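You operate a simulated robot arm through the tools that you are given. There is no shell and no other tool. Be economical: measure what you need, move in short steps, check, and stop when the job is done.

The job below is to be done with a simulated two-armed robot. You get a single attempt, and the scene is never put back.

JOB
Dry the paper in the paper drawer down to 40 %.
Fine: shut the drawer, set the dryer knob, wait for the DRY lamp, switch off.

Only the result counts: the job must be done as asked and must still hold three seconds after the hand-in. Knocking over, shifting, dropping, spilling or breaking anything else fails it.

ROBOT AND FRAMES
Two 7-joint arms with two-finger grippers on one trunk, on a base that drives. Base frame: it is fixed to the floor where the robot stands at the start and does not move with it; the origin is under the middle of the robot, x ahead of it, y to its left, z up. Readings come in mm, degrees, newtons and seconds.
The left shoulder is at the start at [60, 179, 1155], the right one opposite. With the tool pointing down near the work surface each hand reaches from about 100 to 540 mm from the robot's upright axis, wherever it stands, measured 20 degrees to its own side. Places, roughly: black tester switch [600, 100, 900]; dryer knob [500, 300, 900]; dryer switch [600, 200, 900]; paper drawer [500, 100, 600]; paper dryer [600, 400, 1000]. Payload 1.96 kg a hand.
The tool frame of a hand sits at the grasp point between the pads (the TCP): z along the fingers, y along the line on which they close. The tips reach 20 mm beyond it. The gripper opens to 72 mm. The gripper's body begins 38 mm behind the TCP.
Orientation is told as [roll, pitch, yaw] about the base's x, y, z axes, in that order, counted from this pose: with the fingers straight down and closing along the base's y, the tool's x points along the base's -x, its y along +y and its z along -z.

CONTROLS
- The arms move only by the tool send_rows. It takes "left_deltas", "right_deltas" or both (then of equal length, played together; a hand with none holds still); each is a list of rows, each a list of 7 numbers: the shift along the base's x, y, z in mm, then the turn, a rotation vector about the base's x, y, z in degrees, then the opening, from 0 (shut) to 1 (fully open). In form: [[dx, dy, dz, rx, ry, rz, hand], ...]. A call has 1 to 12 rows; each row shifts and turns the commanded pose from where the row before left it. A row lasts 0.2 s, in which the tool goes at most 50 mm and 8.6 degrees; a call with a longer step from one row to the next is refused whole, and so is a gripper value outside its range. A pose out of reach is approached as far as the arm can. The call stops where the force on the tool passes 40 N (or 10 N more than at its start, if that is more) or the arm is blocked; 0.2 s more then pass. Each finger travels about 153 mm/s and halts on what it meets, pressing with about 32 N; the grip force reading is that of the motor and also rises with nothing between the fingers. The clock runs only during rows and for 0.2 s after the last one: add rows that do not move to give the fingers time. The reply holds the time, the measured pose of the TCP, the force on the tool along the base axes, the opening and the grip force, in the units named above and with some noise, with the torque about the TCP (base axes, N m) and any sound that the robot's microphone picked up, and new pictures: "views" is both (left out), scene, wrist or none (wrist: the cameras of the hands that moved).
- Cameras (640 x 400 px; columns grow to the right, rows downward): "scene" is now at [5.4, 9.9, 1690.7]; the picture's right is [0.17, -0.99, 0.00], its down [-0.85, -0.15, -0.50] and it looks along [0.49, 0.08, -0.86] (base axes); focal length 290 px, centre (320, 200). "left" rides on the left gripper at [71, -19, -82] in its tool frame; the picture's right is [0.26, 0.97, 0.00], its down [-0.67, 0.18, -0.72] and it looks along [-0.69, 0.19, 0.70] (tool axes); focal length 280 px, centre (320, 200). "right" rides on the right gripper at [71, 19, -82] in its tool frame; the picture's right is [-0.26, 0.97, 0.00], its down [-0.67, -0.18, -0.72] and it looks along [-0.69, -0.19, 0.70] (tool axes); focal length 280 px, centre (320, 200). There is no depth. A picture from a camera that has moved, and an enlarged one, comes with that camera's place and axes in the base frame and with its lens.
- slide_trunk(by): slides the trunk up (or, below 0, down) by that many mm; the arms and the scene camera ride with it, the base frame stays. It gives what a move gives, with no picture.
- steer(legs): drives the robot by 1 to 6 legs, each [ahead, left, turn to the left] in mm, mm and degrees, along the robot's own axes; the way and the turn of a leg run together, so that a leg with both is an arc; at most 1500 mm and 180 degrees a leg. The arms and the cameras ride along, it lands a little off, and it stops where it bumps. It gives what a move gives, and a new picture of the scene camera.
- head_to(pan, tilt): turns the head with the scene camera to pan (to the left, within 86 degrees either way) and tilt (down, from -29 to 69), counted from straight ahead of the robot. It gives what a move gives, and a new picture of the scene camera.
- inspect(camera, box): a new picture of the part [left, top, right, bottom] of that camera's present view, enlarged. No time passes.
- sign_off(): hands the job in; it is judged then, once.

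Work in short steps. Places have to be worked out from the pictures, the camera data and where the tool is seen: move nearer, look again, correct. Check each grasp and each placing, and mend what went wrong. You have 120 turns and 260 pictures in all, those below and enlarged ones among them. Open the grippers and draw the arms clear of the work before you hand the job in, unless the task says otherwise; then end with one line.

The tools are called as a command line: name --argument value ..., lists and objects as JSON in quotes. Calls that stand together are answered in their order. send_rows: Moves the arms, as the interface text tells. Its arguments: {"type":"object","properties":{"left_deltas":{"type":"array","items":{"type":"array","items":{"type":"number"}}},"right_deltas":{"type":"array","items":{"type":"array","items":{"type":"number"}}},"views":{"type":"string","enum":["both","scene","wrist","none"]}},"required":[]} The other tools are called the same way: slide_trunk (by) slides the trunk up or down; steer (legs) drives the base; head_to (pan, tilt) turns the head that bears the scene camera; inspect (camera, box) takes an enlarged picture of a part of a camera's view; sign_off () hands the job in.

At the start:

```text
clock: 0.0
left_position: [429.9, 355.1, 1154.0]
left_tcp_rot: [0.0, -0.1, 0.1]
left_contact_force: [0.0, -0.4, -0.7]
left_ft_torque: [-0.03, 0.0, -0.01]
left_grip_width: 72.3
left_grip_force: 0.0
right_position: [339.5, -5.6, 1178.2]
right_tcp_rot: [0.0, 0.1, 0.0]
right_contact_force: [-0.6, -1.1, -0.5]
right_ft_torque: [-0.02, 0.02, 0.0]
right_grip_width: 71.9
right_grip_force: 0.0
trunk travel left (down, up): [-800.0, 190.0]
robot x, y, heading: [0.0, -0.4, 0.1]
head pan, tilt: [9.7, 59.9]
```

scene: 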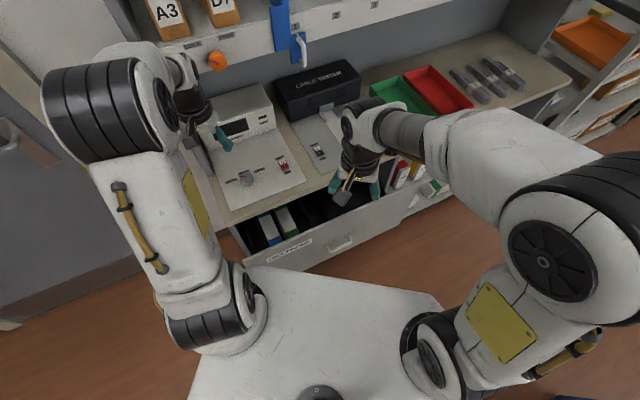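
right: 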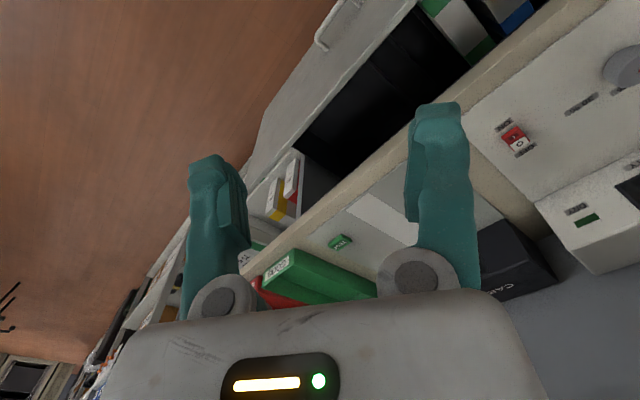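
left: 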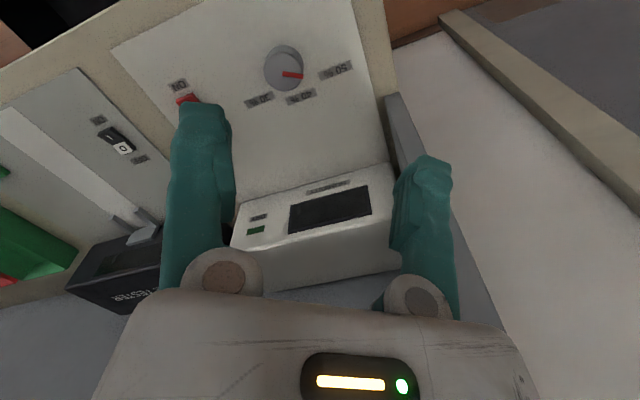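

The scene shows an open drawer, the dryer panel with knob and red switch, and the tester with a black switch. I enlarge the key parts first.

inspect --camera "scene" --box '[180, 60, 460, 280]'

inspect --camera "left" --box '[80, 0, 420, 260]'

```text
1.82 times, centred on (320, 170) of scene
camera zoom: at [5.4, 9.9, 1690.7], right [0.17, -0.99, 0.0], down [-0.85, -0.15, -0.5], along [0.49, 0.08, -0.86], focal length 527 px, centre (320, 254)
```

zoom: 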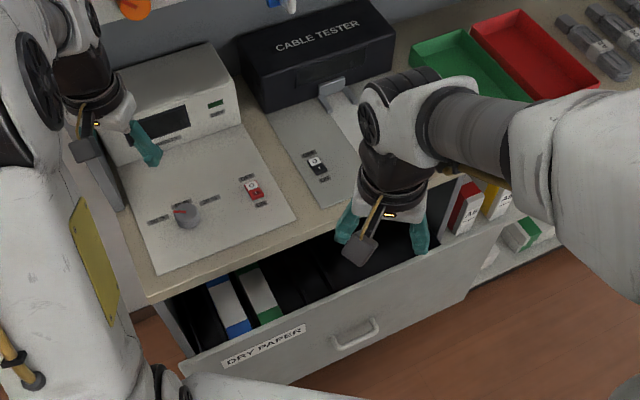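

```text
1.54 times, centred on (250, 130) of left
camera zoom: at [358.0, 335.4, 1233.6], right [-0.26, 0.97, 0.0], down [0.67, 0.18, 0.72], along [0.69, 0.19, -0.7], focal length 431 px, centre (428, 308)
```

zoom: 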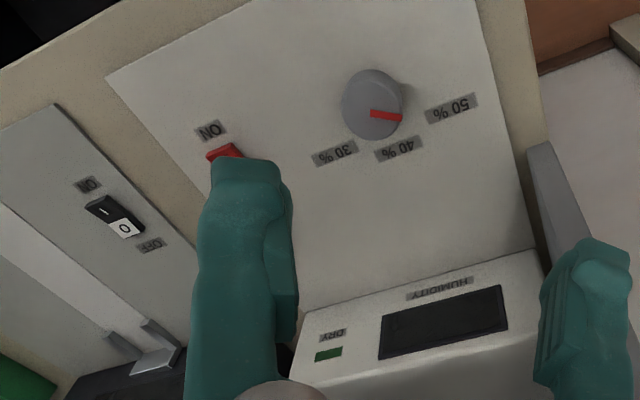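

The left finger hides the red switch; I draw the left hand back towards the robot and the right hand outward for a clearer look.

send_rows --left_deltas '[[-40, 0, 0, 0, 0, 0, 1], [-40, 0, 0, 0, 0, 0, 1], [-40, 0, 0, 0, 0, 0, 1]]' --right_deltas '[[-30, -45, 0, 0, 0, 0, 1], [-30, -45, 0, 0, 0, 0, 1], [-30, -45, 0, 0, 0, 0, 1]]'

```text
refused: row 1 steps farther than a row can; nothing moved
```

The diagonal step was too long; I shorten it.

send_rows --left_deltas '[[-30, 0, 0, 0, 0, 0, 1], [-30, 0, 0, 0, 0, 0, 1], [-30, 0, 0, 0, 0, 0, 1], [-30, 0, 0, 0, 0, 0, 1]]' --right_deltas '[[-20, -40, 0, 0, 0, 0, 1], [-20, -40, 0, 0, 0, 0, 1], [-20, -40, 0, 0, 0, 0, 1], [-20, -40, 0, 0, 0, 0, 1]]'

```text
clock: 1.0
left_position: [308.8, 355.2, 1153.4]
left_tcp_rot: [0.1, -0.2, -0.1]
left_contact_force: [-1.2, -0.1, 0.0]
left_ft_torque: [0.03, 0.02, -0.01]
left_grip_width: 71.8
left_grip_force: 0.1
right_position: [273.9, -164.2, 1166.1]
right_tcp_rot: [0.0, 0.1, 0.0]
right_contact_force: [-0.2, -0.2, 0.4]
right_ft_torque: [0.0, -0.03, 0.01]
right_grip_width: 72.1
right_grip_force: 0.0
right hand out of reach, approached as far as the arm can: row 4
trunk travel left (down, up): [-800.0, 190.0]
robot x, y, heading: [-4.0, 0.6, -0.1]
head pan, tilt: [9.7, 59.9]
camera scene: at [3.7, 8.7, 1690.7], right [0.17, -0.99, 0.0], down [-0.85, -0.15, -0.5], along [0.5, 0.09, -0.86], focal length 290 px, centre (320, 200)
camera right: at [202.8, -144.5, 1246.5], right [0.26, 0.97, 0.0], down [0.68, -0.18, 0.71], along [0.69, -0.19, -0.7], focal length 280 px, centre (320, 200)
camera left: at [235.7, 335.8, 1233.8], right [-0.26, 0.97, 0.0], down [0.67, 0.18, 0.72], along [0.69, 0.19, -0.7], focal length 280 px, centre (320, 200)
```

scene: 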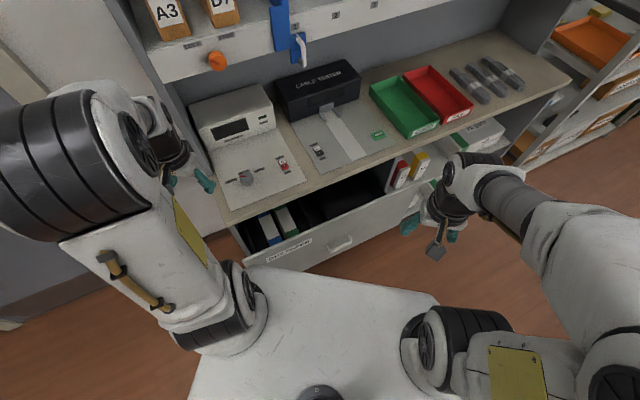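
right: 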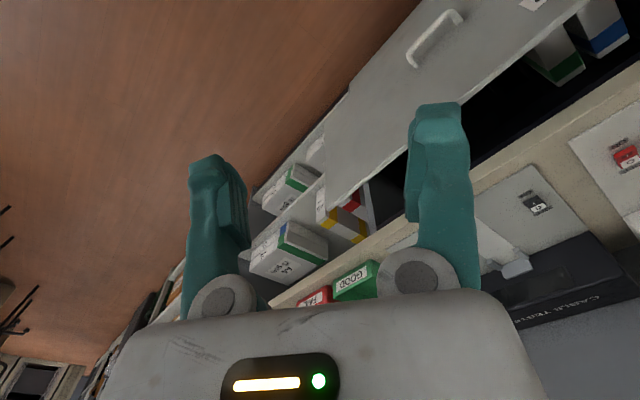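
left: 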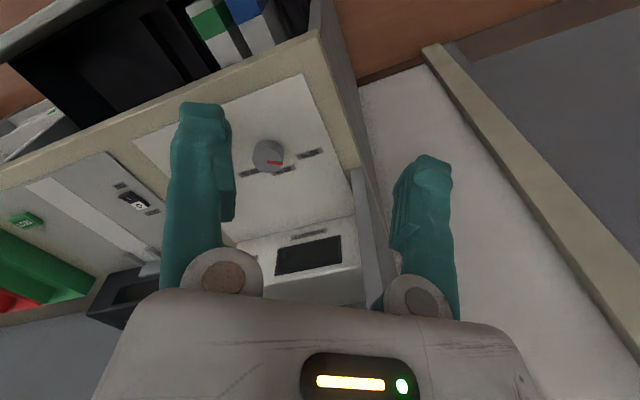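

Now I enlarge the panel, the switch and the drawer in the scene view.

inspect --camera "scene" --box '[205, 90, 335, 215]'

inspect --camera "scene" --box '[220, 140, 440, 280]'

inspect --camera "right" --box '[300, 0, 640, 220]'

```text
3.20 times, centred on (270, 152) of scene
camera zoom: at [3.7, 8.7, 1690.7], right [0.17, -0.99, 0.0], down [-0.85, -0.15, -0.5], along [0.5, 0.09, -0.86], focal length 927 px, centre (480, 352)
```

zoom: 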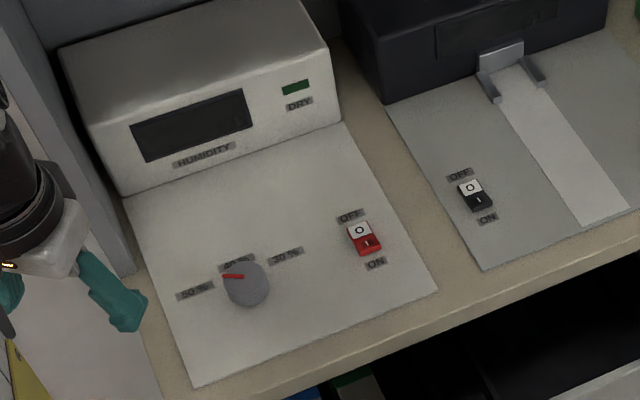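

```text
2.86 times, centred on (330, 210) of scene
camera zoom: at [3.7, 8.7, 1690.7], right [0.17, -0.99, 0.0], down [-0.85, -0.15, -0.5], along [0.5, 0.09, -0.86], focal length 828 px, centre (291, 171)
```

zoom: 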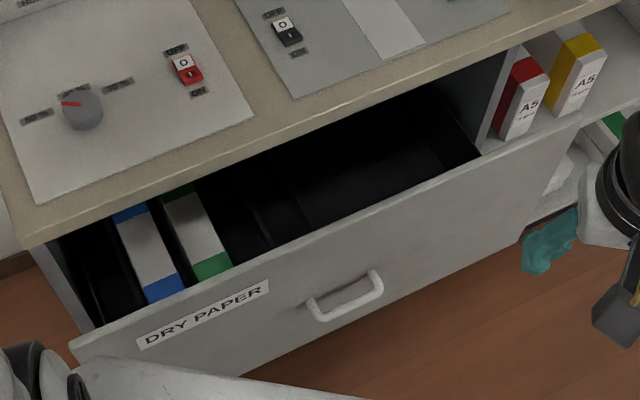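

```text
1.82 times, centred on (470, 110) of right
camera zoom: at [202.8, -144.5, 1246.5], right [0.26, 0.97, 0.0], down [0.68, -0.18, 0.71], along [0.69, -0.19, -0.7], focal length 510 px, centre (47, 364)
```

zoom: 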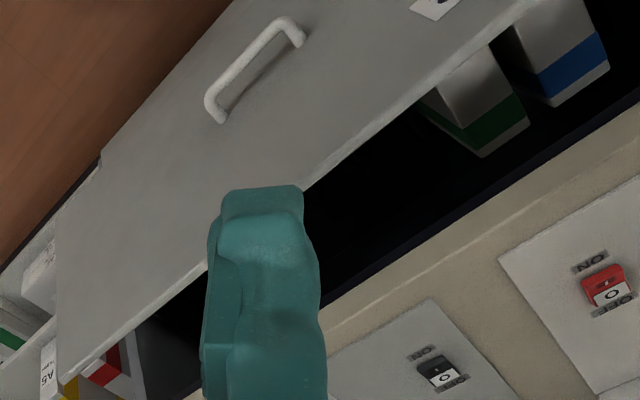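

All off: rockers show O, display dark. Bench is rotated about 35°; drawer front plane normal ≈ [0.82,0.57], drawer open ≈120 mm, top at z≈880, handle ≈[405,13,700]. I close and tilt the right hand 45° toward the drawer and lower it in front of it.

send_rows --right_deltas '[[10, 12, -30, 4.27, -6.17, 0, 0], [10, 12, -35, 4.27, -6.17, 0, 0], [10, 12, -35, 4.27, -6.17, 0, 0], [10, 12, -35, 4.27, -6.17, 0, 0], [10, 12, -35, 4.27, -6.17, 0, 0], [10, 12, -35, 4.27, -6.17, 0, 0], [10, 12, -35, 0, 0, 0, 0], [10, 12, -35, 0, 0, 0, 0]]'

```text
clock: 2.8
left_position: [309.5, 357.1, 1152.0]
left_tcp_rot: [0.0, 0.0, -0.2]
left_contact_force: [-0.3, 0.7, 0.5]
left_ft_torque: [-0.02, -0.02, 0.02]
left_grip_width: 72.1
left_grip_force: 0.1
right_position: [405.1, -60.9, 908.1]
right_tcp_rot: [29.5, -35.6, -9.7]
right_contact_force: [-0.1, 0.4, -0.5]
right_ft_torque: [-0.01, 0.0, -0.03]
right_grip_width: 0.0
right_grip_force: 29.1
right hand out of reach, approached as far as the arm can: row 1, 2, 3, 4
trunk travel left (down, up): [-800.0, 190.0]
robot x, y, heading: [2.5, 0.9, -0.1]
head pan, tilt: [9.7, 59.9]
camera scene: at [6.9, 10.9, 1690.8], right [0.17, -0.99, 0.0], down [-0.85, -0.15, -0.5], along [0.49, 0.08, -0.87], focal length 290 px, centre (320, 200)
camera right: at [298.0, -67.7, 932.3], right [0.08, 0.84, 0.54], down [0.15, -0.54, 0.83], along [0.99, 0.02, -0.17], focal length 280 px, centre (320, 200)
```

scene: 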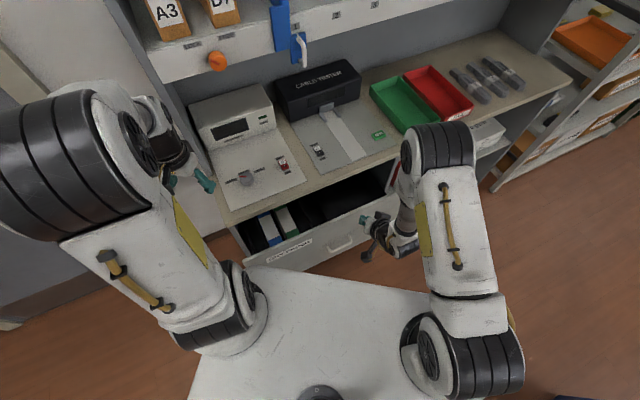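
right: 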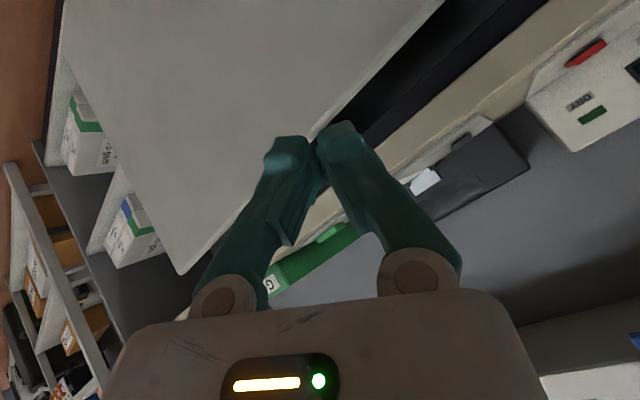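

Tips are now just above the drawer's rim level and in front of it. I lower and back off slightly so tips face the drawer front at about z 800.

send_rows --right_deltas '[[-18, -8, -25, 0, 0, 0, 0], [-12, 6, -30, 0, 0, 0, 0], [-6, 10, -30, 0, 0, 0, 0]]'

```text
clock: 3.6
left_position: [309.6, 357.4, 1152.6]
left_tcp_rot: [0.0, -0.2, 0.0]
left_contact_force: [0.3, -0.5, 0.2]
left_ft_torque: [0.02, 0.0, 0.02]
left_grip_width: 72.0
left_grip_force: 0.0
right_position: [375.8, -54.8, 823.7]
right_tcp_rot: [29.6, -35.3, -9.6]
right_contact_force: [0.1, 0.1, -0.1]
right_ft_torque: [-0.01, -0.02, 0.01]
right_grip_width: 0.0
right_grip_force: 29.6
right hand out of reach, approached as far as the arm can: row 3
trunk travel left (down, up): [-800.0, 190.0]
robot x, y, heading: [0.9, 0.0, -0.1]
head pan, tilt: [9.7, 59.9]
camera scene: at [5.6, 11.3, 1690.8], right [0.17, -0.99, 0.0], down [-0.85, -0.15, -0.5], along [0.49, 0.08, -0.86], focal length 290 px, centre (320, 200)
camera right: at [268.4, -61.3, 848.2], right [0.08, 0.84, 0.54], down [0.15, -0.55, 0.82], along [0.98, 0.02, -0.17], focal length 280 px, centre (320, 200)
```

scene: 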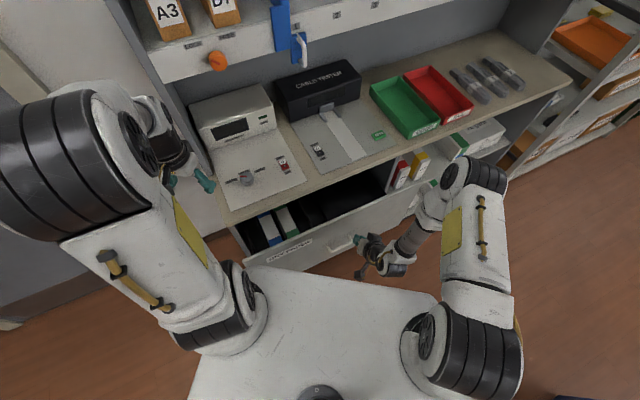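
right: 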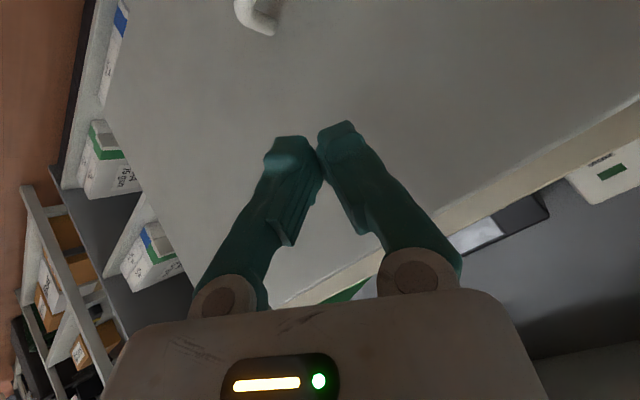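

The fingertips now face the drawer front below its rim. I push along the bench normal in short steps.

send_rows --right_deltas '[[20.5, 14.2, 0, 0, 0, 0, 0], [20.5, 14.2, 0, 0, 0, 0, 0], [16.4, 11.4, 0, 0, 0, 0, 0], [16.4, 11.4, 0, 0, 0, 0, 0], [16.4, 11.4, 0, 0, 0, 0, 0]]'

```text
clock: 4.8
left_position: [309.2, 358.9, 1153.9]
left_tcp_rot: [0.0, -0.1, 0.0]
left_contact_force: [0.1, 0.8, 0.1]
left_ft_torque: [-0.07, -0.03, 0.02]
left_grip_width: 72.1
left_grip_force: 0.0
right_position: [463.9, 0.7, 829.4]
right_tcp_rot: [29.8, -35.5, -9.7]
right_contact_force: [0.7, 0.5, 0.3]
right_ft_torque: [0.01, -0.03, 0.02]
right_grip_width: 0.2
right_grip_force: 29.8
right hand out of reach, approached as far as the arm can: row 4
trunk travel left (down, up): [-800.0, 190.0]
robot x, y, heading: [2.5, -0.9, 0.3]
head pan, tilt: [9.7, 59.9]
camera scene: at [4.9, 10.9, 1690.7], right [0.17, -0.99, 0.0], down [-0.85, -0.15, -0.5], along [0.5, 0.08, -0.86], focal length 290 px, centre (320, 200)
camera right: at [357.2, -5.2, 854.1], right [0.08, 0.84, 0.54], down [0.15, -0.55, 0.82], along [0.99, 0.02, -0.17], focal length 280 px, centre (320, 200)
```

scene: 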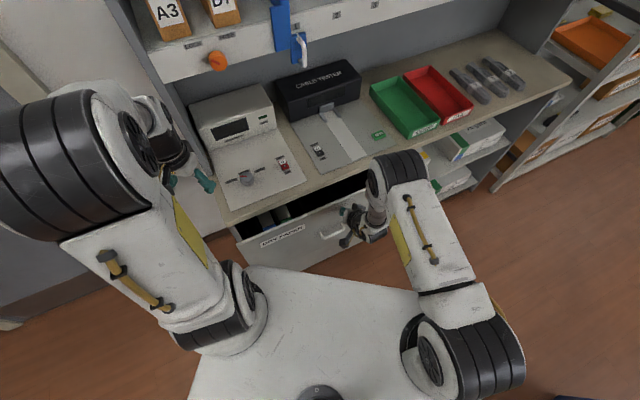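
right: 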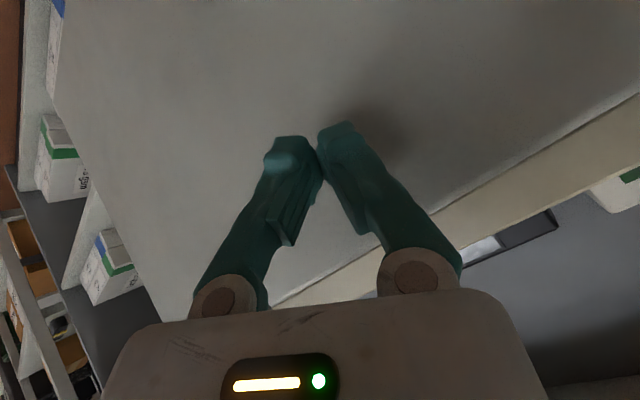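

The drawer is moving in. I keep pushing.

send_rows --right_deltas '[[12.3, 8.5, 0, 0, 0, 0, 0], [12.3, 8.5, 0, 0, 0, 0, 0], [12.3, 8.5, 0, 0, 0, 0, 0]]'

```text
clock: 5.6
left_position: [310.7, 357.2, 1152.3]
left_tcp_rot: [0.0, -0.1, 0.0]
left_contact_force: [0.5, -0.3, 0.3]
left_ft_torque: [-0.01, 0.02, 0.01]
left_grip_width: 71.9
left_grip_force: 0.0
right_position: [502.0, 25.6, 827.7]
right_tcp_rot: [29.7, -35.6, -9.8]
right_contact_force: [0.0, -0.2, 0.8]
right_ft_torque: [0.01, -0.01, 0.0]
right_grip_width: 0.0
right_grip_force: 29.7
trunk travel left (down, up): [-800.0, 190.0]
robot x, y, heading: [1.0, 0.0, -0.0]
head pan, tilt: [9.7, 59.9]
camera scene: at [5.9, 10.2, 1690.7], right [0.17, -0.99, 0.0], down [-0.85, -0.15, -0.5], along [0.49, 0.08, -0.87], focal length 290 px, centre (320, 200)
camera right: at [393.8, 20.5, 852.4], right [0.08, 0.84, 0.54], down [0.15, -0.55, 0.82], along [0.99, 0.02, -0.17], focal length 280 px, centre (320, 200)
```

scene: 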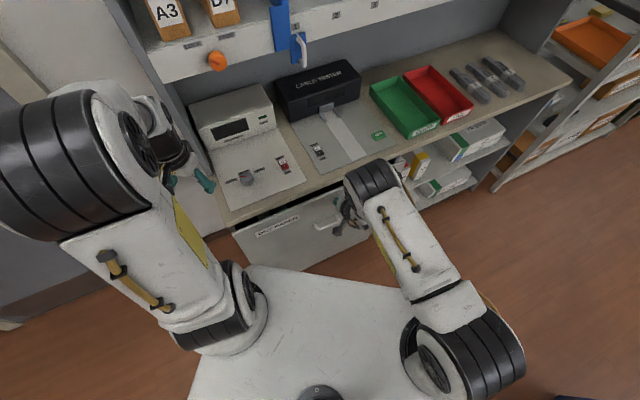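
right: 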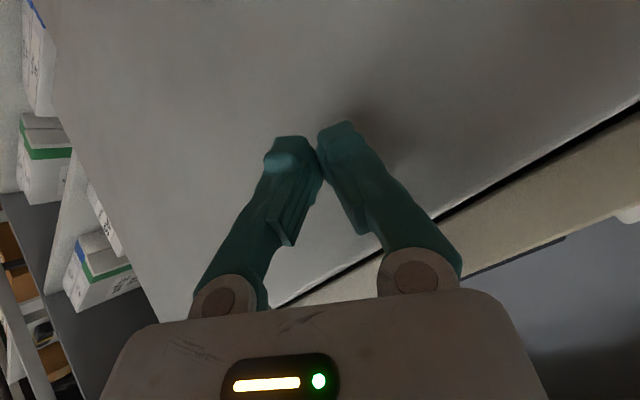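

Only a small gap is left. I push on gently until it stops.

send_rows --right_deltas '[[6.6, 4.6, 0, 0, 0, 0, 0], [6.6, 4.6, 0, 0, 0, 0, 0], [6.6, 4.6, 0, 0, 0, 0, 0], [6.6, 4.6, 0, 0, 0, 0, 0]]'

```text
clock: 6.6
left_position: [308.7, 356.7, 1152.6]
left_tcp_rot: [-0.1, -0.1, 0.0]
left_contact_force: [0.4, -0.9, -0.4]
left_ft_torque: [-0.04, 0.01, -0.01]
left_grip_width: 71.8
left_grip_force: 0.0
right_position: [525.9, 43.4, 829.6]
right_tcp_rot: [29.6, -35.7, -9.7]
right_contact_force: [-0.8, 0.0, 0.2]
right_ft_torque: [0.01, -0.02, -0.01]
right_grip_width: 0.1
right_grip_force: 29.3
trunk travel left (down, up): [-800.0, 190.0]
robot x, y, heading: [-2.1, -1.1, 0.1]
head pan, tilt: [9.7, 59.9]
camera scene: at [5.6, 10.0, 1690.7], right [0.17, -0.99, 0.0], down [-0.85, -0.15, -0.5], along [0.49, 0.08, -0.86], focal length 290 px, centre (320, 200)
camera right: at [419.2, 38.5, 852.8], right [0.08, 0.84, 0.54], down [0.15, -0.55, 0.82], along [0.99, 0.02, -0.17], focal length 280 px, centre (320, 200)
```

scene: 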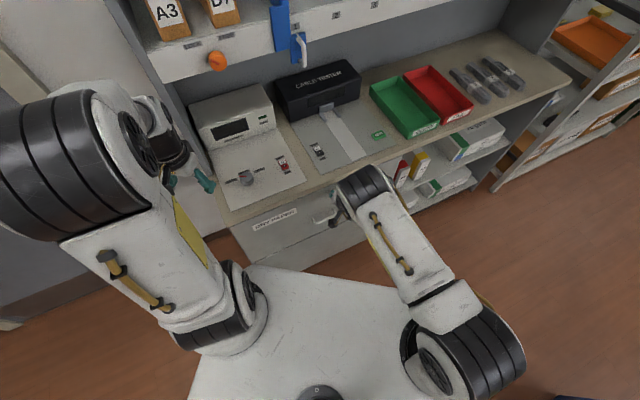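
right: 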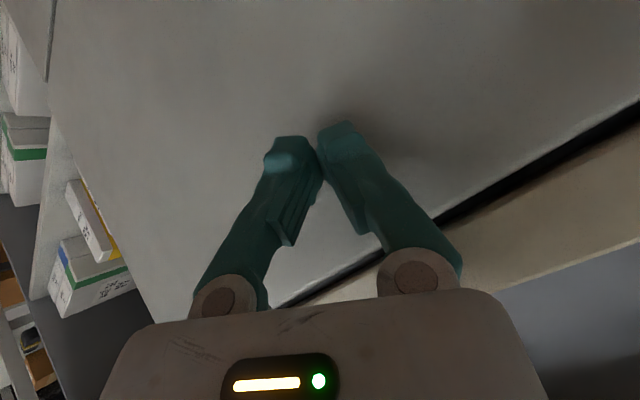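

No resistance yet, so it may not be fully shut; I push further.

send_rows --right_deltas '[[5, 3.5, 0, 0, 0, 0, 0], [5, 3.5, 0, 0, 0, 0, 0], [5, 3.5, 0, 0, 0, 0, 0], [5, 3.5, 0, 0, 0, 0, 0]]'

```text
clock: 7.3
left_position: [305.2, 354.3, 1154.6]
left_tcp_rot: [0.0, -0.3, -0.1]
left_contact_force: [0.8, -0.2, 0.3]
left_ft_torque: [-0.02, 0.04, -0.03]
left_grip_width: 71.8
left_grip_force: 0.1
right_position: [528.9, 43.6, 825.1]
right_tcp_rot: [28.7, -35.0, -9.4]
right_contact_force: [-25.8, -14.2, 13.2]
right_ft_torque: [0.1, -0.03, 0.14]
right_grip_width: 0.0
right_grip_force: 30.1
trunk travel left (down, up): [-800.0, 190.0]
robot x, y, heading: [-1.2, 0.5, -0.1]
head pan, tilt: [9.7, 59.9]
stopped in row 3 (right hand): the force on the tool passed its limit at 44 N (the readings are from after the stop); the commanded pose is now the measured one
camera scene: at [-0.4, 8.0, 1691.0], right [0.17, -0.99, 0.0], down [-0.85, -0.14, -0.5], along [0.5, 0.08, -0.86], focal length 290 px, centre (320, 200)
camera right: at [423.1, 40.2, 850.5], right [0.09, 0.84, 0.53], down [0.16, -0.54, 0.83], along [0.98, 0.01, -0.18], focal length 280 px, centre (320, 200)
```

scene: 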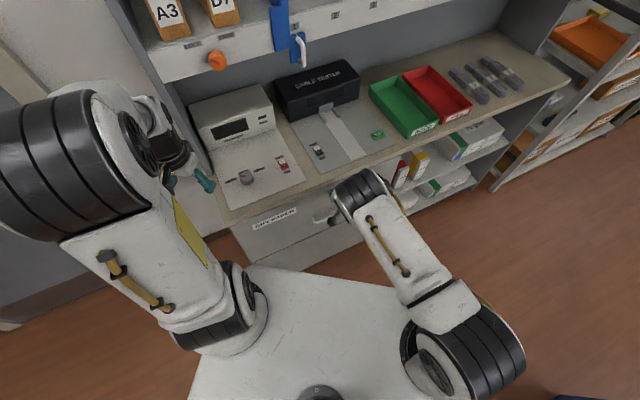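
right: 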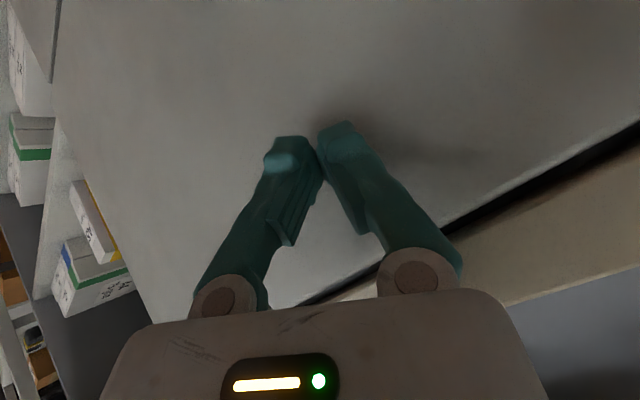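

Solid stop at 44 N: the drawer is shut. I draw the right hand back along the normal.

send_rows --right_deltas '[[-12, -8, 0, 0, 0, 0, 0], [-25, -17, 0, 0, 0, 0, 0], [-25, -17, 0, 0, 0, 0, 0], [-25, -17, 0, 0, 0, 0, 0], [-25, -17, 0, 0, 0, 0, 0]]' --views "scene"

inspect --camera "scene" --box '[200, 90, 440, 280]'

```text
clock: 8.5
left_position: [308.1, 357.2, 1153.8]
left_tcp_rot: [0.0, -0.2, -0.2]
left_contact_force: [-0.3, 0.3, -0.4]
left_ft_torque: [0.02, -0.01, 0.03]
left_grip_width: 72.0
left_grip_force: 0.0
right_position: [424.8, -27.8, 828.5]
right_tcp_rot: [29.0, -35.2, -9.6]
right_contact_force: [-0.4, 0.3, -0.1]
right_ft_torque: [0.02, 0.0, 0.0]
right_grip_width: 0.0
right_grip_force: 29.9
right hand out of reach, approached as far as the arm can: row 4
trunk travel left (down, up): [-800.0, 190.0]
robot x, y, heading: [-0.9, 2.7, 0.1]
head pan, tilt: [9.7, 59.9]
camera scene: at [3.3, 10.3, 1690.8], right [0.17, -0.99, 0.0], down [-0.85, -0.15, -0.5], along [0.5, 0.08, -0.86], focal length 290 px, centre (320, 200)
```

scene: 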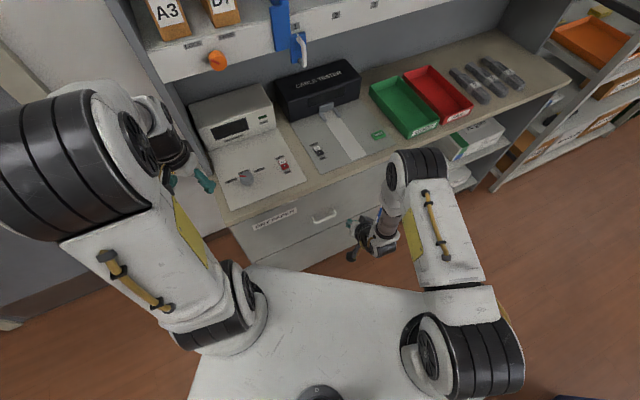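

```text
2.11 times, centred on (320, 185) of scene
camera zoom: at [3.3, 10.3, 1690.8], right [0.17, -0.99, 0.0], down [-0.85, -0.15, -0.5], along [0.5, 0.08, -0.86], focal length 610 px, centre (320, 232)
```

zoom: 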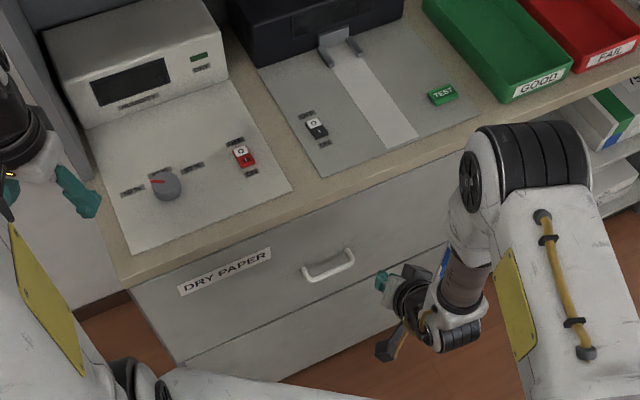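

The drawer is flush. The knob (~590 mm from the axis) is at the edge of the left hand's reach, so I look down to judge base clearance.

head_to --pan 20 --tilt 69

```text
clock: 9.2
left_position: [308.0, 355.5, 1153.1]
left_tcp_rot: [0.0, -0.1, -0.1]
left_contact_force: [0.0, -0.1, -0.8]
left_ft_torque: [-0.03, 0.01, 0.01]
left_grip_width: 72.4
left_grip_force: 0.0
right_position: [424.9, -28.0, 827.8]
right_tcp_rot: [29.1, -35.2, -9.5]
right_contact_force: [-1.2, 0.5, 0.4]
right_ft_torque: [0.0, 0.04, -0.03]
right_grip_width: 0.1
right_grip_force: 29.5
trunk travel left (down, up): [-800.0, 190.0]
robot x, y, heading: [1.9, -1.3, -0.4]
head pan, tilt: [20.0, 68.8]
camera scene: at [-8.1, 17.6, 1681.2], right [0.34, -0.94, 0.0], down [-0.88, -0.32, -0.36], along [0.34, 0.12, -0.93], focal length 290 px, centre (320, 200)
```

scene: 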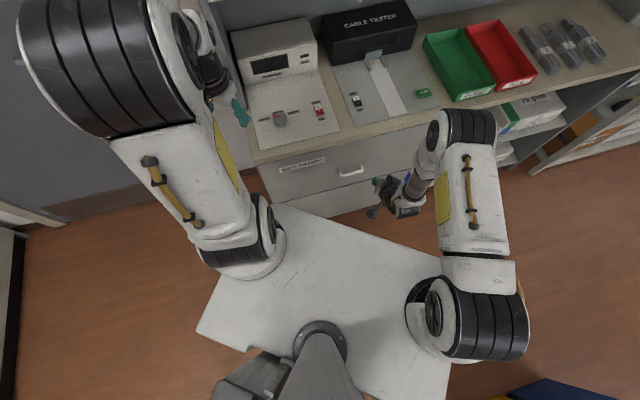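

The base front has enough clearance to turn in place. I first lift and untilt the right hand away from the drawer, back to its earlier high pose.

send_rows --right_deltas '[[-22, -15, 28, 0, 0, 0, 0], [-15, -15, 35, 0, 0, 0, 0], [-15, -15, 35, -4.27, 6.17, 0, 0], [-15, -15, 35, -4.27, 6.17, 0, 0], [-15, -15, 35, -4.27, 6.17, 0, 0], [-15, -15, 35, -4.27, 6.17, 0, 0], [-15, -15, 35, -4.27, 6.17, 0, 0], [-15, -15, 35, -4.27, 6.17, 0, 0], [-10, -15, 35, 0, 0, 0, 0]]' --views "scene"

```text
clock: 11.2
left_position: [308.8, 355.4, 1155.7]
left_tcp_rot: [0.0, -0.2, -0.1]
left_contact_force: [-0.4, 1.0, -0.1]
left_ft_torque: [0.01, -0.01, -0.02]
left_grip_width: 71.8
left_grip_force: 0.0
right_position: [287.7, -163.3, 1131.8]
right_tcp_rot: [-0.5, 0.6, -0.1]
right_contact_force: [0.6, -0.4, 0.1]
right_ft_torque: [0.0, 0.01, 0.0]
right_grip_width: 0.1
right_grip_force: 29.4
right hand out of reach, approached as far as the arm can: row 6
trunk travel left (down, up): [-800.0, 190.0]
robot x, y, heading: [-0.2, -1.7, -0.1]
head pan, tilt: [20.0, 68.8]
camera scene: at [-10.4, 15.4, 1681.2], right [0.34, -0.94, 0.0], down [-0.88, -0.32, -0.36], along [0.34, 0.12, -0.93], focal length 290 px, centre (320, 200)
```

scene: 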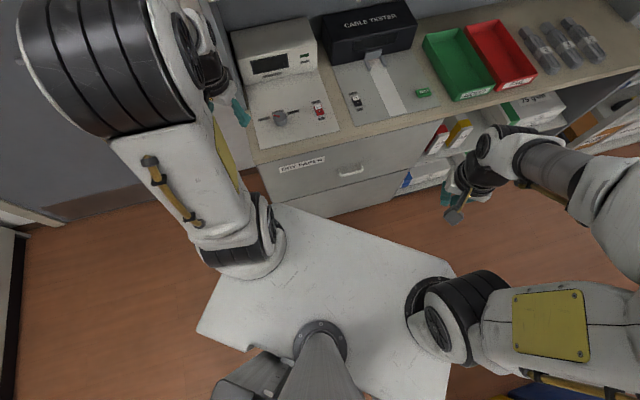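

The right arm is clear. I turn the robot 30° left in place, then move ahead a little.

steer --legs '[[0, 0, 30], [60, 0, 0]]'

head_to --pan 8 --tilt 55

```text
clock: 13.7
left_position: [140.6, 490.7, 1153.9]
left_tcp_rot: [0.2, -0.2, 29.8]
left_contact_force: [0.2, -0.2, 0.1]
left_ft_torque: [0.0, -0.02, 0.02]
left_grip_width: 72.1
left_grip_force: 0.1
right_position: [378.3, 31.1, 1133.2]
right_tcp_rot: [-0.5, 0.5, 29.8]
right_contact_force: [0.0, -0.4, -0.4]
right_ft_torque: [0.05, -0.01, 0.01]
right_grip_width: 0.0
right_grip_force: 30.0
trunk travel left (down, up): [-800.0, 190.0]
robot x, y, heading: [52.0, 29.8, 29.4]
head pan, tilt: [20.0, 68.8]
camera scene: at [31.1, 38.9, 1681.2], right [0.76, -0.65, 0.0], down [-0.6, -0.71, -0.36], along [0.24, 0.28, -0.93], focal length 290 px, centre (320, 200)
```

scene: 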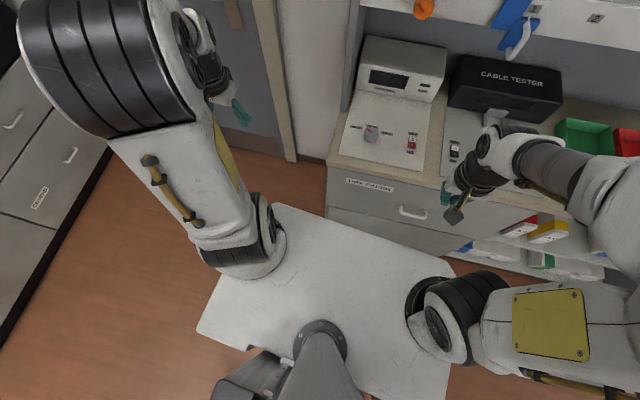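

```text
clock: 14.4
left_position: [143.3, 494.3, 1151.9]
left_tcp_rot: [0.1, 0.0, 29.7]
left_contact_force: [-0.3, 0.4, -0.9]
left_ft_torque: [-0.03, 0.0, 0.0]
left_grip_width: 72.1
left_grip_force: 0.0
right_position: [382.7, 34.2, 1130.3]
right_tcp_rot: [-0.5, 0.6, 29.7]
right_contact_force: [0.5, -0.2, 0.1]
right_ft_torque: [-0.02, 0.0, -0.02]
right_grip_width: 0.0
right_grip_force: 29.6
trunk travel left (down, up): [-800.0, 190.0]
robot x, y, heading: [50.5, 27.3, 29.8]
head pan, tilt: [8.0, 55.0]
camera scene: at [56.9, 43.3, 1696.6], right [0.61, -0.79, 0.0], down [-0.65, -0.5, -0.57], along [0.45, 0.35, -0.82], focal length 290 px, centre (320, 200)
```

scene: 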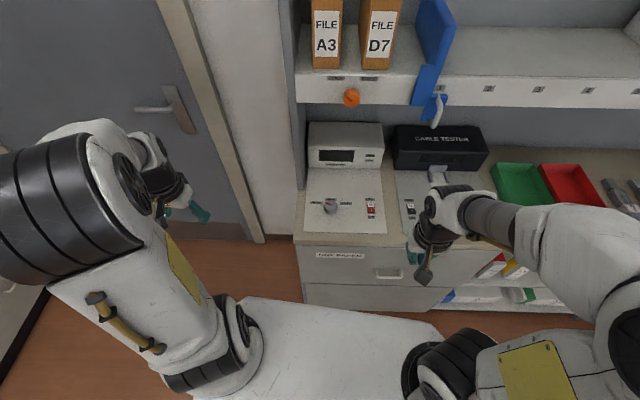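

Robot at (51,28), heading 30°. I sidestep right 80 mm and ahead 40 mm so knob and switch sit comfortably in the left hand's reach.

steer --legs '[[40, -80, 0]]'

inspect --camera "scene" --box '[230, 100, 430, 260]'

```text
clock: 15.5
left_position: [216.4, 443.3, 1153.5]
left_tcp_rot: [0.0, -0.1, 29.6]
left_contact_force: [-0.1, -0.4, -0.2]
left_ft_torque: [0.0, 0.02, 0.05]
left_grip_width: 71.7
left_grip_force: 0.0
right_position: [454.2, -16.2, 1130.1]
right_tcp_rot: [-0.6, 0.6, 29.8]
right_contact_force: [1.0, 0.1, 0.8]
right_ft_torque: [0.01, 0.06, -0.01]
right_grip_width: 0.1
right_grip_force: 29.3
trunk travel left (down, up): [-800.0, 190.0]
robot x, y, heading: [130.3, -20.5, 29.5]
head pan, tilt: [8.0, 55.0]
camera scene: at [128.3, -6.5, 1696.6], right [0.61, -0.79, 0.0], down [-0.65, -0.5, -0.57], along [0.45, 0.35, -0.82], focal length 290 px, centre (320, 200)
```

scene: 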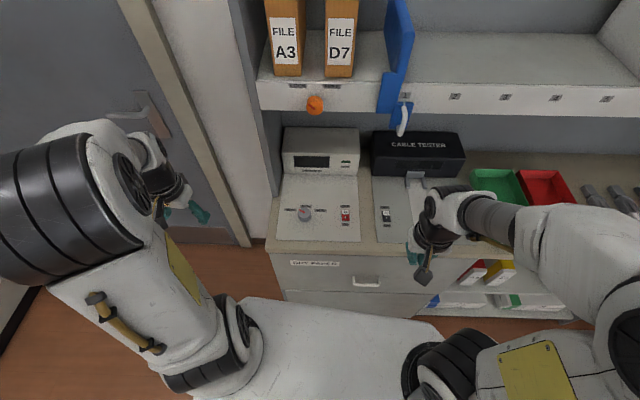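

```text
2.50 times, centred on (330, 180) of scene
camera zoom: at [128.3, -6.5, 1696.6], right [0.61, -0.79, 0.0], down [-0.65, -0.5, -0.57], along [0.45, 0.35, -0.82], focal length 724 px, centre (295, 250)
```

zoom: 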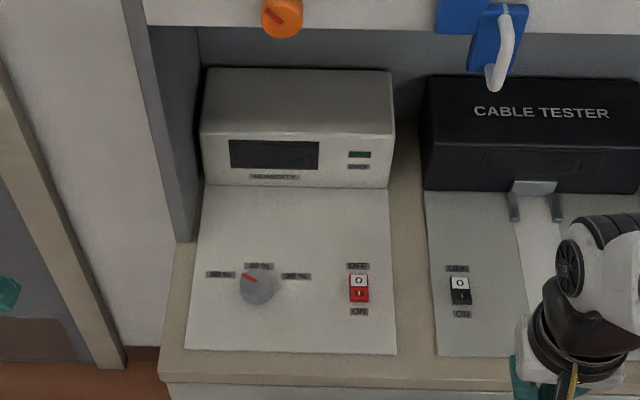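

Knob estimated at ≈[484,330,920], pointer between 40 and 50. I bring the left hand above it at z≈1060, open.

send_rows --left_deltas '[[33.4, -14.1, -11.6, 0, 0, 0, 1], [33.4, -14.1, -11.6, 0, 0, 0, 1], [33.4, -14.1, -11.6, 0, 0, 0, 1], [33.4, -14.1, -11.6, 0, 0, 0, 1], [33.4, -14.1, -11.6, 0, 0, 0, 1], [33.4, -14.1, -11.6, 0, 0, 0, 1], [33.4, -14.1, -11.6, 0, 0, 0, 1], [33.4, -14.1, -11.6, 0, 0, 0, 1]]'

```text
clock: 17.3
left_position: [483.7, 329.8, 1059.5]
left_tcp_rot: [0.1, 0.0, 29.7]
left_contact_force: [0.9, 0.4, -0.6]
left_ft_torque: [0.0, 0.02, -0.02]
left_grip_width: 72.1
left_grip_force: 0.1
right_position: [455.3, -15.7, 1130.4]
right_tcp_rot: [-0.5, 0.6, 29.8]
right_contact_force: [0.4, 0.1, 0.1]
right_ft_torque: [0.02, 0.04, 0.01]
right_grip_width: 0.0
right_grip_force: 29.9
trunk travel left (down, up): [-800.0, 190.0]
robot x, y, heading: [126.5, -19.4, 29.5]
head pan, tilt: [8.0, 55.0]
camera scene: at [130.5, -7.5, 1696.6], right [0.61, -0.79, 0.0], down [-0.65, -0.5, -0.57], along [0.45, 0.35, -0.82], focal length 290 px, centre (320, 200)
camera left: at [431.2, 276.5, 1140.4], right [-0.71, 0.71, 0.0], down [0.5, 0.49, 0.72], along [0.51, 0.51, -0.7], focal length 280 px, centre (320, 200)
```

scene: 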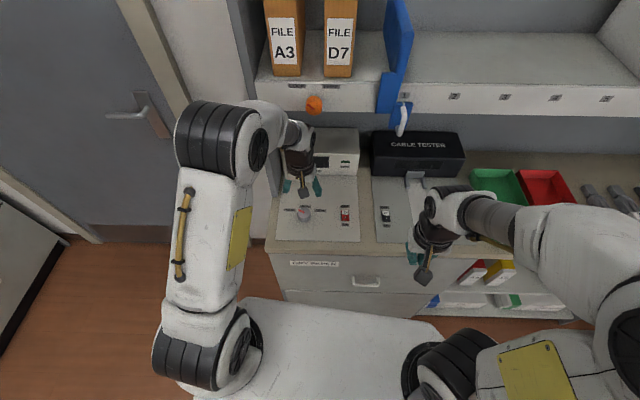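
left: 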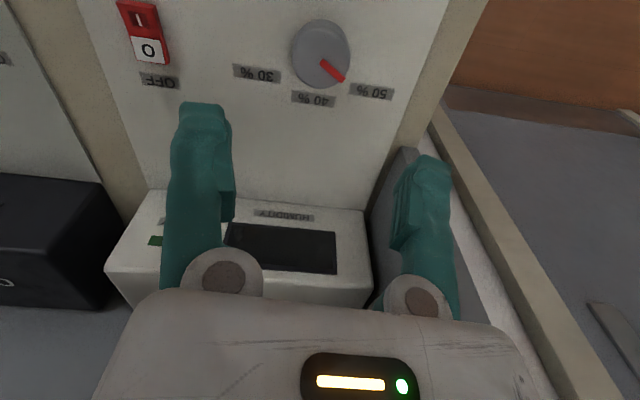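

The wrist view puts the knob at ≈[481,328]. I enlarge it to measure the pointer and label angles.

inspect --camera "left" --box '[220, 0, 410, 119]'

inspect --camera "left" --box '[90, 0, 220, 100]'

```text
3.36 times, centred on (315, 60) of left
camera zoom: at [431.2, 276.5, 1140.4], right [-0.71, 0.71, 0.0], down [0.5, 0.49, 0.72], along [0.51, 0.51, -0.7], focal length 942 px, centre (337, 672)
```

zoom: 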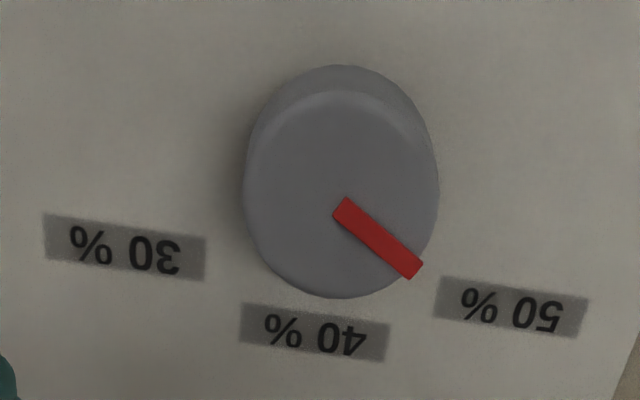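

```text
4.00 times, centred on (155, 50) of left
camera zoom: at [431.2, 276.5, 1140.4], right [-0.71, 0.71, 0.0], down [0.5, 0.49, 0.72], along [0.51, 0.51, -0.7], focal length 1122 px, centre (980, 800)
```

zoom: 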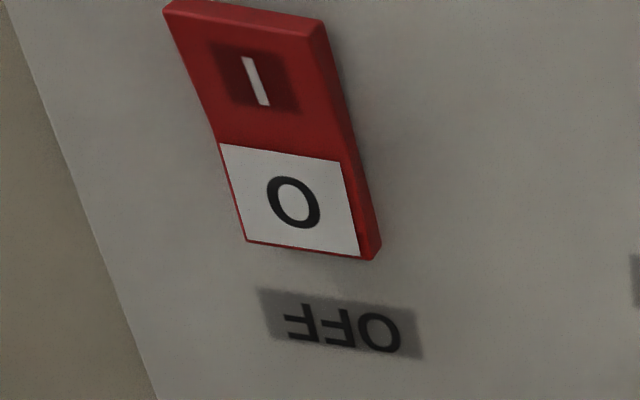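

Angles about the knob axis: 50% ≈97°, 40% ≈36°, 30% ≈−25°, pointer ≈94–97°, i.e. at 50%. It must turn ≈60° clockwise. I pre-turn the hand +30° and descend with the open fingers around the knob.

send_rows --left_deltas '[[-0.7, -0.5, -10, 0, 0, 7.5, 1], [-0.7, -0.5, -20, 0, 0, 7.5, 1], [-0.6, -0.5, -25, 0, 0, 7.5, 1], [-0.6, -0.5, -30, 0, 0, 7.5, 1], [0, 0, -25, 0, 0, 0, 1]]'

```text
clock: 18.5
left_position: [481.8, 328.2, 950.4]
left_tcp_rot: [0.0, 0.0, 59.9]
left_contact_force: [0.1, 0.4, -0.1]
left_ft_torque: [0.01, 0.0, 0.01]
left_grip_width: 71.8
left_grip_force: 0.1
right_position: [455.2, -14.9, 1130.5]
right_tcp_rot: [-0.5, 0.7, 29.7]
right_contact_force: [0.8, -0.7, -0.1]
right_ft_torque: [0.01, 0.0, 0.0]
right_grip_width: 0.1
right_grip_force: 29.9
trunk travel left (down, up): [-800.0, 190.0]
robot x, y, heading: [123.5, -17.2, 29.5]
head pan, tilt: [8.0, 55.0]
camera scene: at [129.0, -6.6, 1696.7], right [0.61, -0.79, 0.0], down [-0.65, -0.5, -0.57], along [0.45, 0.35, -0.82], focal length 290 px, centre (320, 200)
camera left: at [461.7, 255.9, 1030.3], right [-0.97, 0.26, 0.0], down [0.18, 0.67, 0.72], along [0.19, 0.69, -0.7], focal length 280 px, centre (320, 200)
```

scene: 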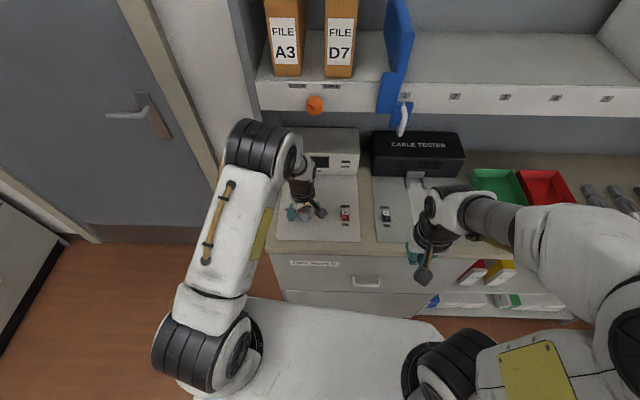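
left: 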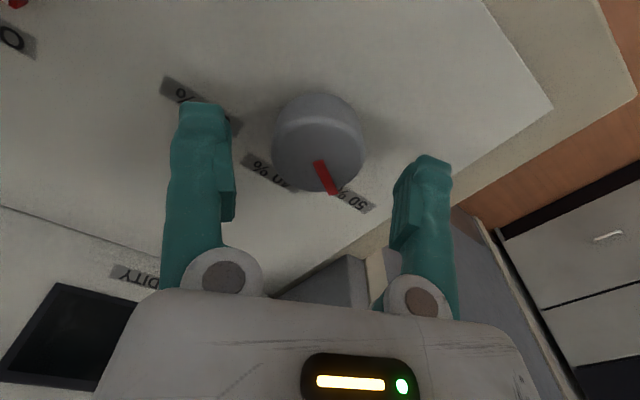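

Knob top z≈925 and well centred between the fingers. I descend to TCP z≈928 and close on it.

send_rows --left_deltas '[[0, 0, -12, 0, 0, 0, 1], [0, 0, -10, 0, 0, 0, 1], [0, 0, 0, 0, 0, 0, 1]]' --views "wrist"

```text
clock: 19.3
left_position: [480.7, 328.7, 930.0]
left_tcp_rot: [0.0, -0.1, 59.7]
left_contact_force: [-0.1, 0.5, 0.2]
left_ft_torque: [-0.03, -0.01, 0.0]
left_grip_width: 71.9
left_grip_force: 0.0
right_position: [454.4, -15.9, 1130.5]
right_tcp_rot: [-0.5, 0.5, 29.7]
right_contact_force: [0.2, 0.5, -0.5]
right_ft_torque: [0.0, 0.01, -0.02]
right_grip_width: 0.0
right_grip_force: 29.6
trunk travel left (down, up): [-800.0, 190.0]
robot x, y, heading: [123.5, -23.0, 29.6]
head pan, tilt: [8.0, 55.0]
camera left: at [459.6, 256.2, 1009.5], right [-0.97, 0.26, 0.0], down [0.18, 0.67, 0.72], along [0.19, 0.69, -0.7], focal length 280 px, centre (320, 200)
```

left: 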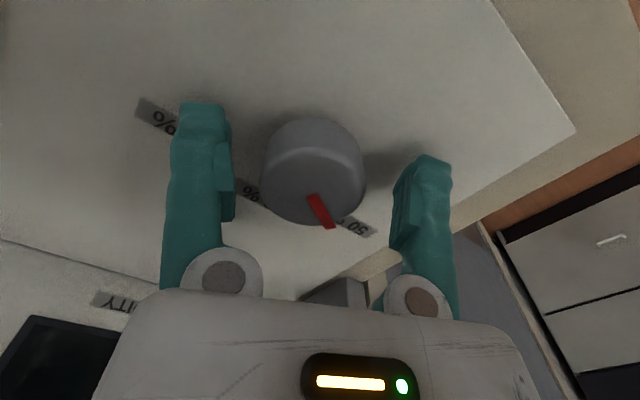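

Tips straddle the knob. I lower 3 mm more and close.

send_rows --left_deltas '[[0, 0, -3, 0, 0, 0, 1], [0, 0, 0, 0, 0, 0, 0.62], [0, 0, 0, 0, 0, 0, 0.3], [0, 0, 0, 0, 0, 0, 0.3]]' --views "wrist"

```text
clock: 20.3
left_position: [481.7, 326.8, 924.5]
left_tcp_rot: [0.2, 0.2, 59.6]
left_contact_force: [6.0, -11.9, -29.9]
left_ft_torque: [-0.69, -0.75, -0.27]
left_grip_width: 39.0
left_grip_force: 40.3
right_position: [457.5, -17.1, 1130.2]
right_tcp_rot: [-0.5, 0.8, 29.7]
right_contact_force: [0.1, -0.2, 0.5]
right_ft_torque: [-0.03, 0.0, -0.03]
right_grip_width: 0.0
right_grip_force: 29.3
trunk travel left (down, up): [-800.0, 190.0]
robot x, y, heading: [120.5, -17.3, 29.7]
head pan, tilt: [8.0, 55.0]
camera left: at [461.7, 255.2, 1004.1], right [-0.96, 0.26, 0.0], down [0.19, 0.67, 0.71], along [0.18, 0.69, -0.7], focal length 280 px, centre (320, 200)
```

left: 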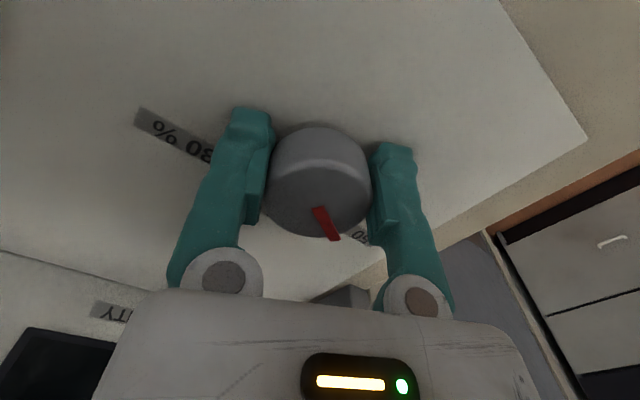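

Knob is gripped at 39 mm, with a 30 N downward pull on the tool; I shift the command slightly to relax it before turning.

send_rows --left_deltas '[[0.5, -1, -2.5, 0, 0, 0, 0.3], [0, 0, 0, 0, 0, 0, 0.3]]' --views "none"

```text
clock: 20.9
left_position: [481.4, 327.4, 923.0]
left_tcp_rot: [0.0, -0.1, 59.6]
left_contact_force: [4.3, -8.2, -8.3]
left_ft_torque: [-0.82, 0.3, -0.91]
left_grip_width: 39.0
left_grip_force: 39.8
right_position: [455.2, -16.8, 1130.4]
right_tcp_rot: [-0.5, 0.6, 29.7]
right_contact_force: [-0.2, 0.6, -0.6]
right_ft_torque: [-0.01, 0.0, 0.01]
right_grip_width: 0.0
right_grip_force: 29.8
trunk travel left (down, up): [-800.0, 190.0]
robot x, y, heading: [121.4, -21.6, 29.7]
head pan, tilt: [8.0, 55.0]
```

The forces dropped. I turn the hand about −60° (clockwise) in 8 rows.

send_rows --left_deltas '[[0, 0, 0, 0, 0, -7, 0.3], [0, 0, 0, 0, 0, -7, 0.3], [0, 0, 0, 0, 0, -7, 0.3], [0, 0, 0, 0, 0, -7, 0.3]]' --views "wrist"

```text
clock: 21.9
left_position: [479.5, 328.6, 924.0]
left_tcp_rot: [0.1, -0.2, 31.6]
left_contact_force: [-1.5, -1.1, 5.2]
left_ft_torque: [-0.86, -0.07, 1.33]
left_grip_width: 39.3
left_grip_force: 40.0
right_position: [455.2, -16.2, 1130.9]
right_tcp_rot: [-0.6, 0.5, 29.7]
right_contact_force: [0.1, 0.2, 0.2]
right_ft_torque: [-0.02, 0.01, -0.02]
right_grip_width: 0.1
right_grip_force: 29.9
trunk travel left (down, up): [-800.0, 190.0]
robot x, y, heading: [120.6, -19.0, 29.6]
head pan, tilt: [8.0, 55.0]
camera left: at [428.8, 273.4, 1003.8], right [-0.73, 0.69, 0.0], down [0.48, 0.51, 0.72], along [0.49, 0.52, -0.7], focal length 280 px, centre (320, 200)
```

left: 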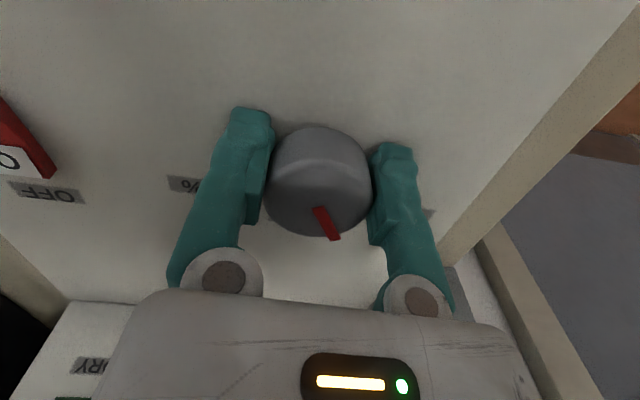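

The knob follows the hand. I turn the remaining ≈31°.

send_rows --left_deltas '[[0, 0, 0, 0, 0, -7, 0.3], [0, 0, 0, 0, 0, -7, 0.3], [0, 0, 0, 0, 0, -7, 0.3], [0, 0, 0, 0, 0, -7, 0.3], [0, 0, 0, 0, 0, -3, 0.3], [0, 0, 0, 0, 0, 0, 0.3]]' --views "wrist"

```text
clock: 23.3
left_position: [479.4, 329.9, 924.4]
left_tcp_rot: [0.1, -0.3, 0.6]
left_contact_force: [-2.3, 21.4, 30.5]
left_ft_torque: [-0.7, 0.25, 1.06]
left_grip_width: 39.6
left_grip_force: 39.5
right_position: [453.4, -14.4, 1131.5]
right_tcp_rot: [-0.6, 0.5, 29.7]
right_contact_force: [0.4, -0.3, 0.1]
right_ft_torque: [0.02, 0.0, -0.03]
right_grip_width: 0.0
right_grip_force: 29.0
trunk travel left (down, up): [-800.0, 190.0]
robot x, y, heading: [124.9, -19.3, 29.6]
head pan, tilt: [8.0, 55.0]
camera left: at [407.7, 308.7, 1003.5], right [-0.27, 0.96, 0.0], down [0.67, 0.19, 0.72], along [0.69, 0.2, -0.69], focal length 280 px, centre (320, 200)
```

left: 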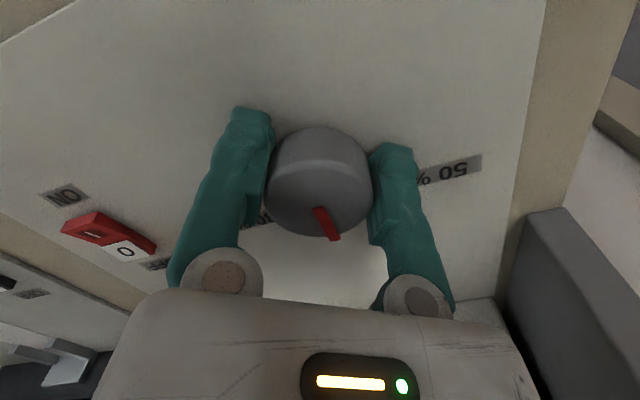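

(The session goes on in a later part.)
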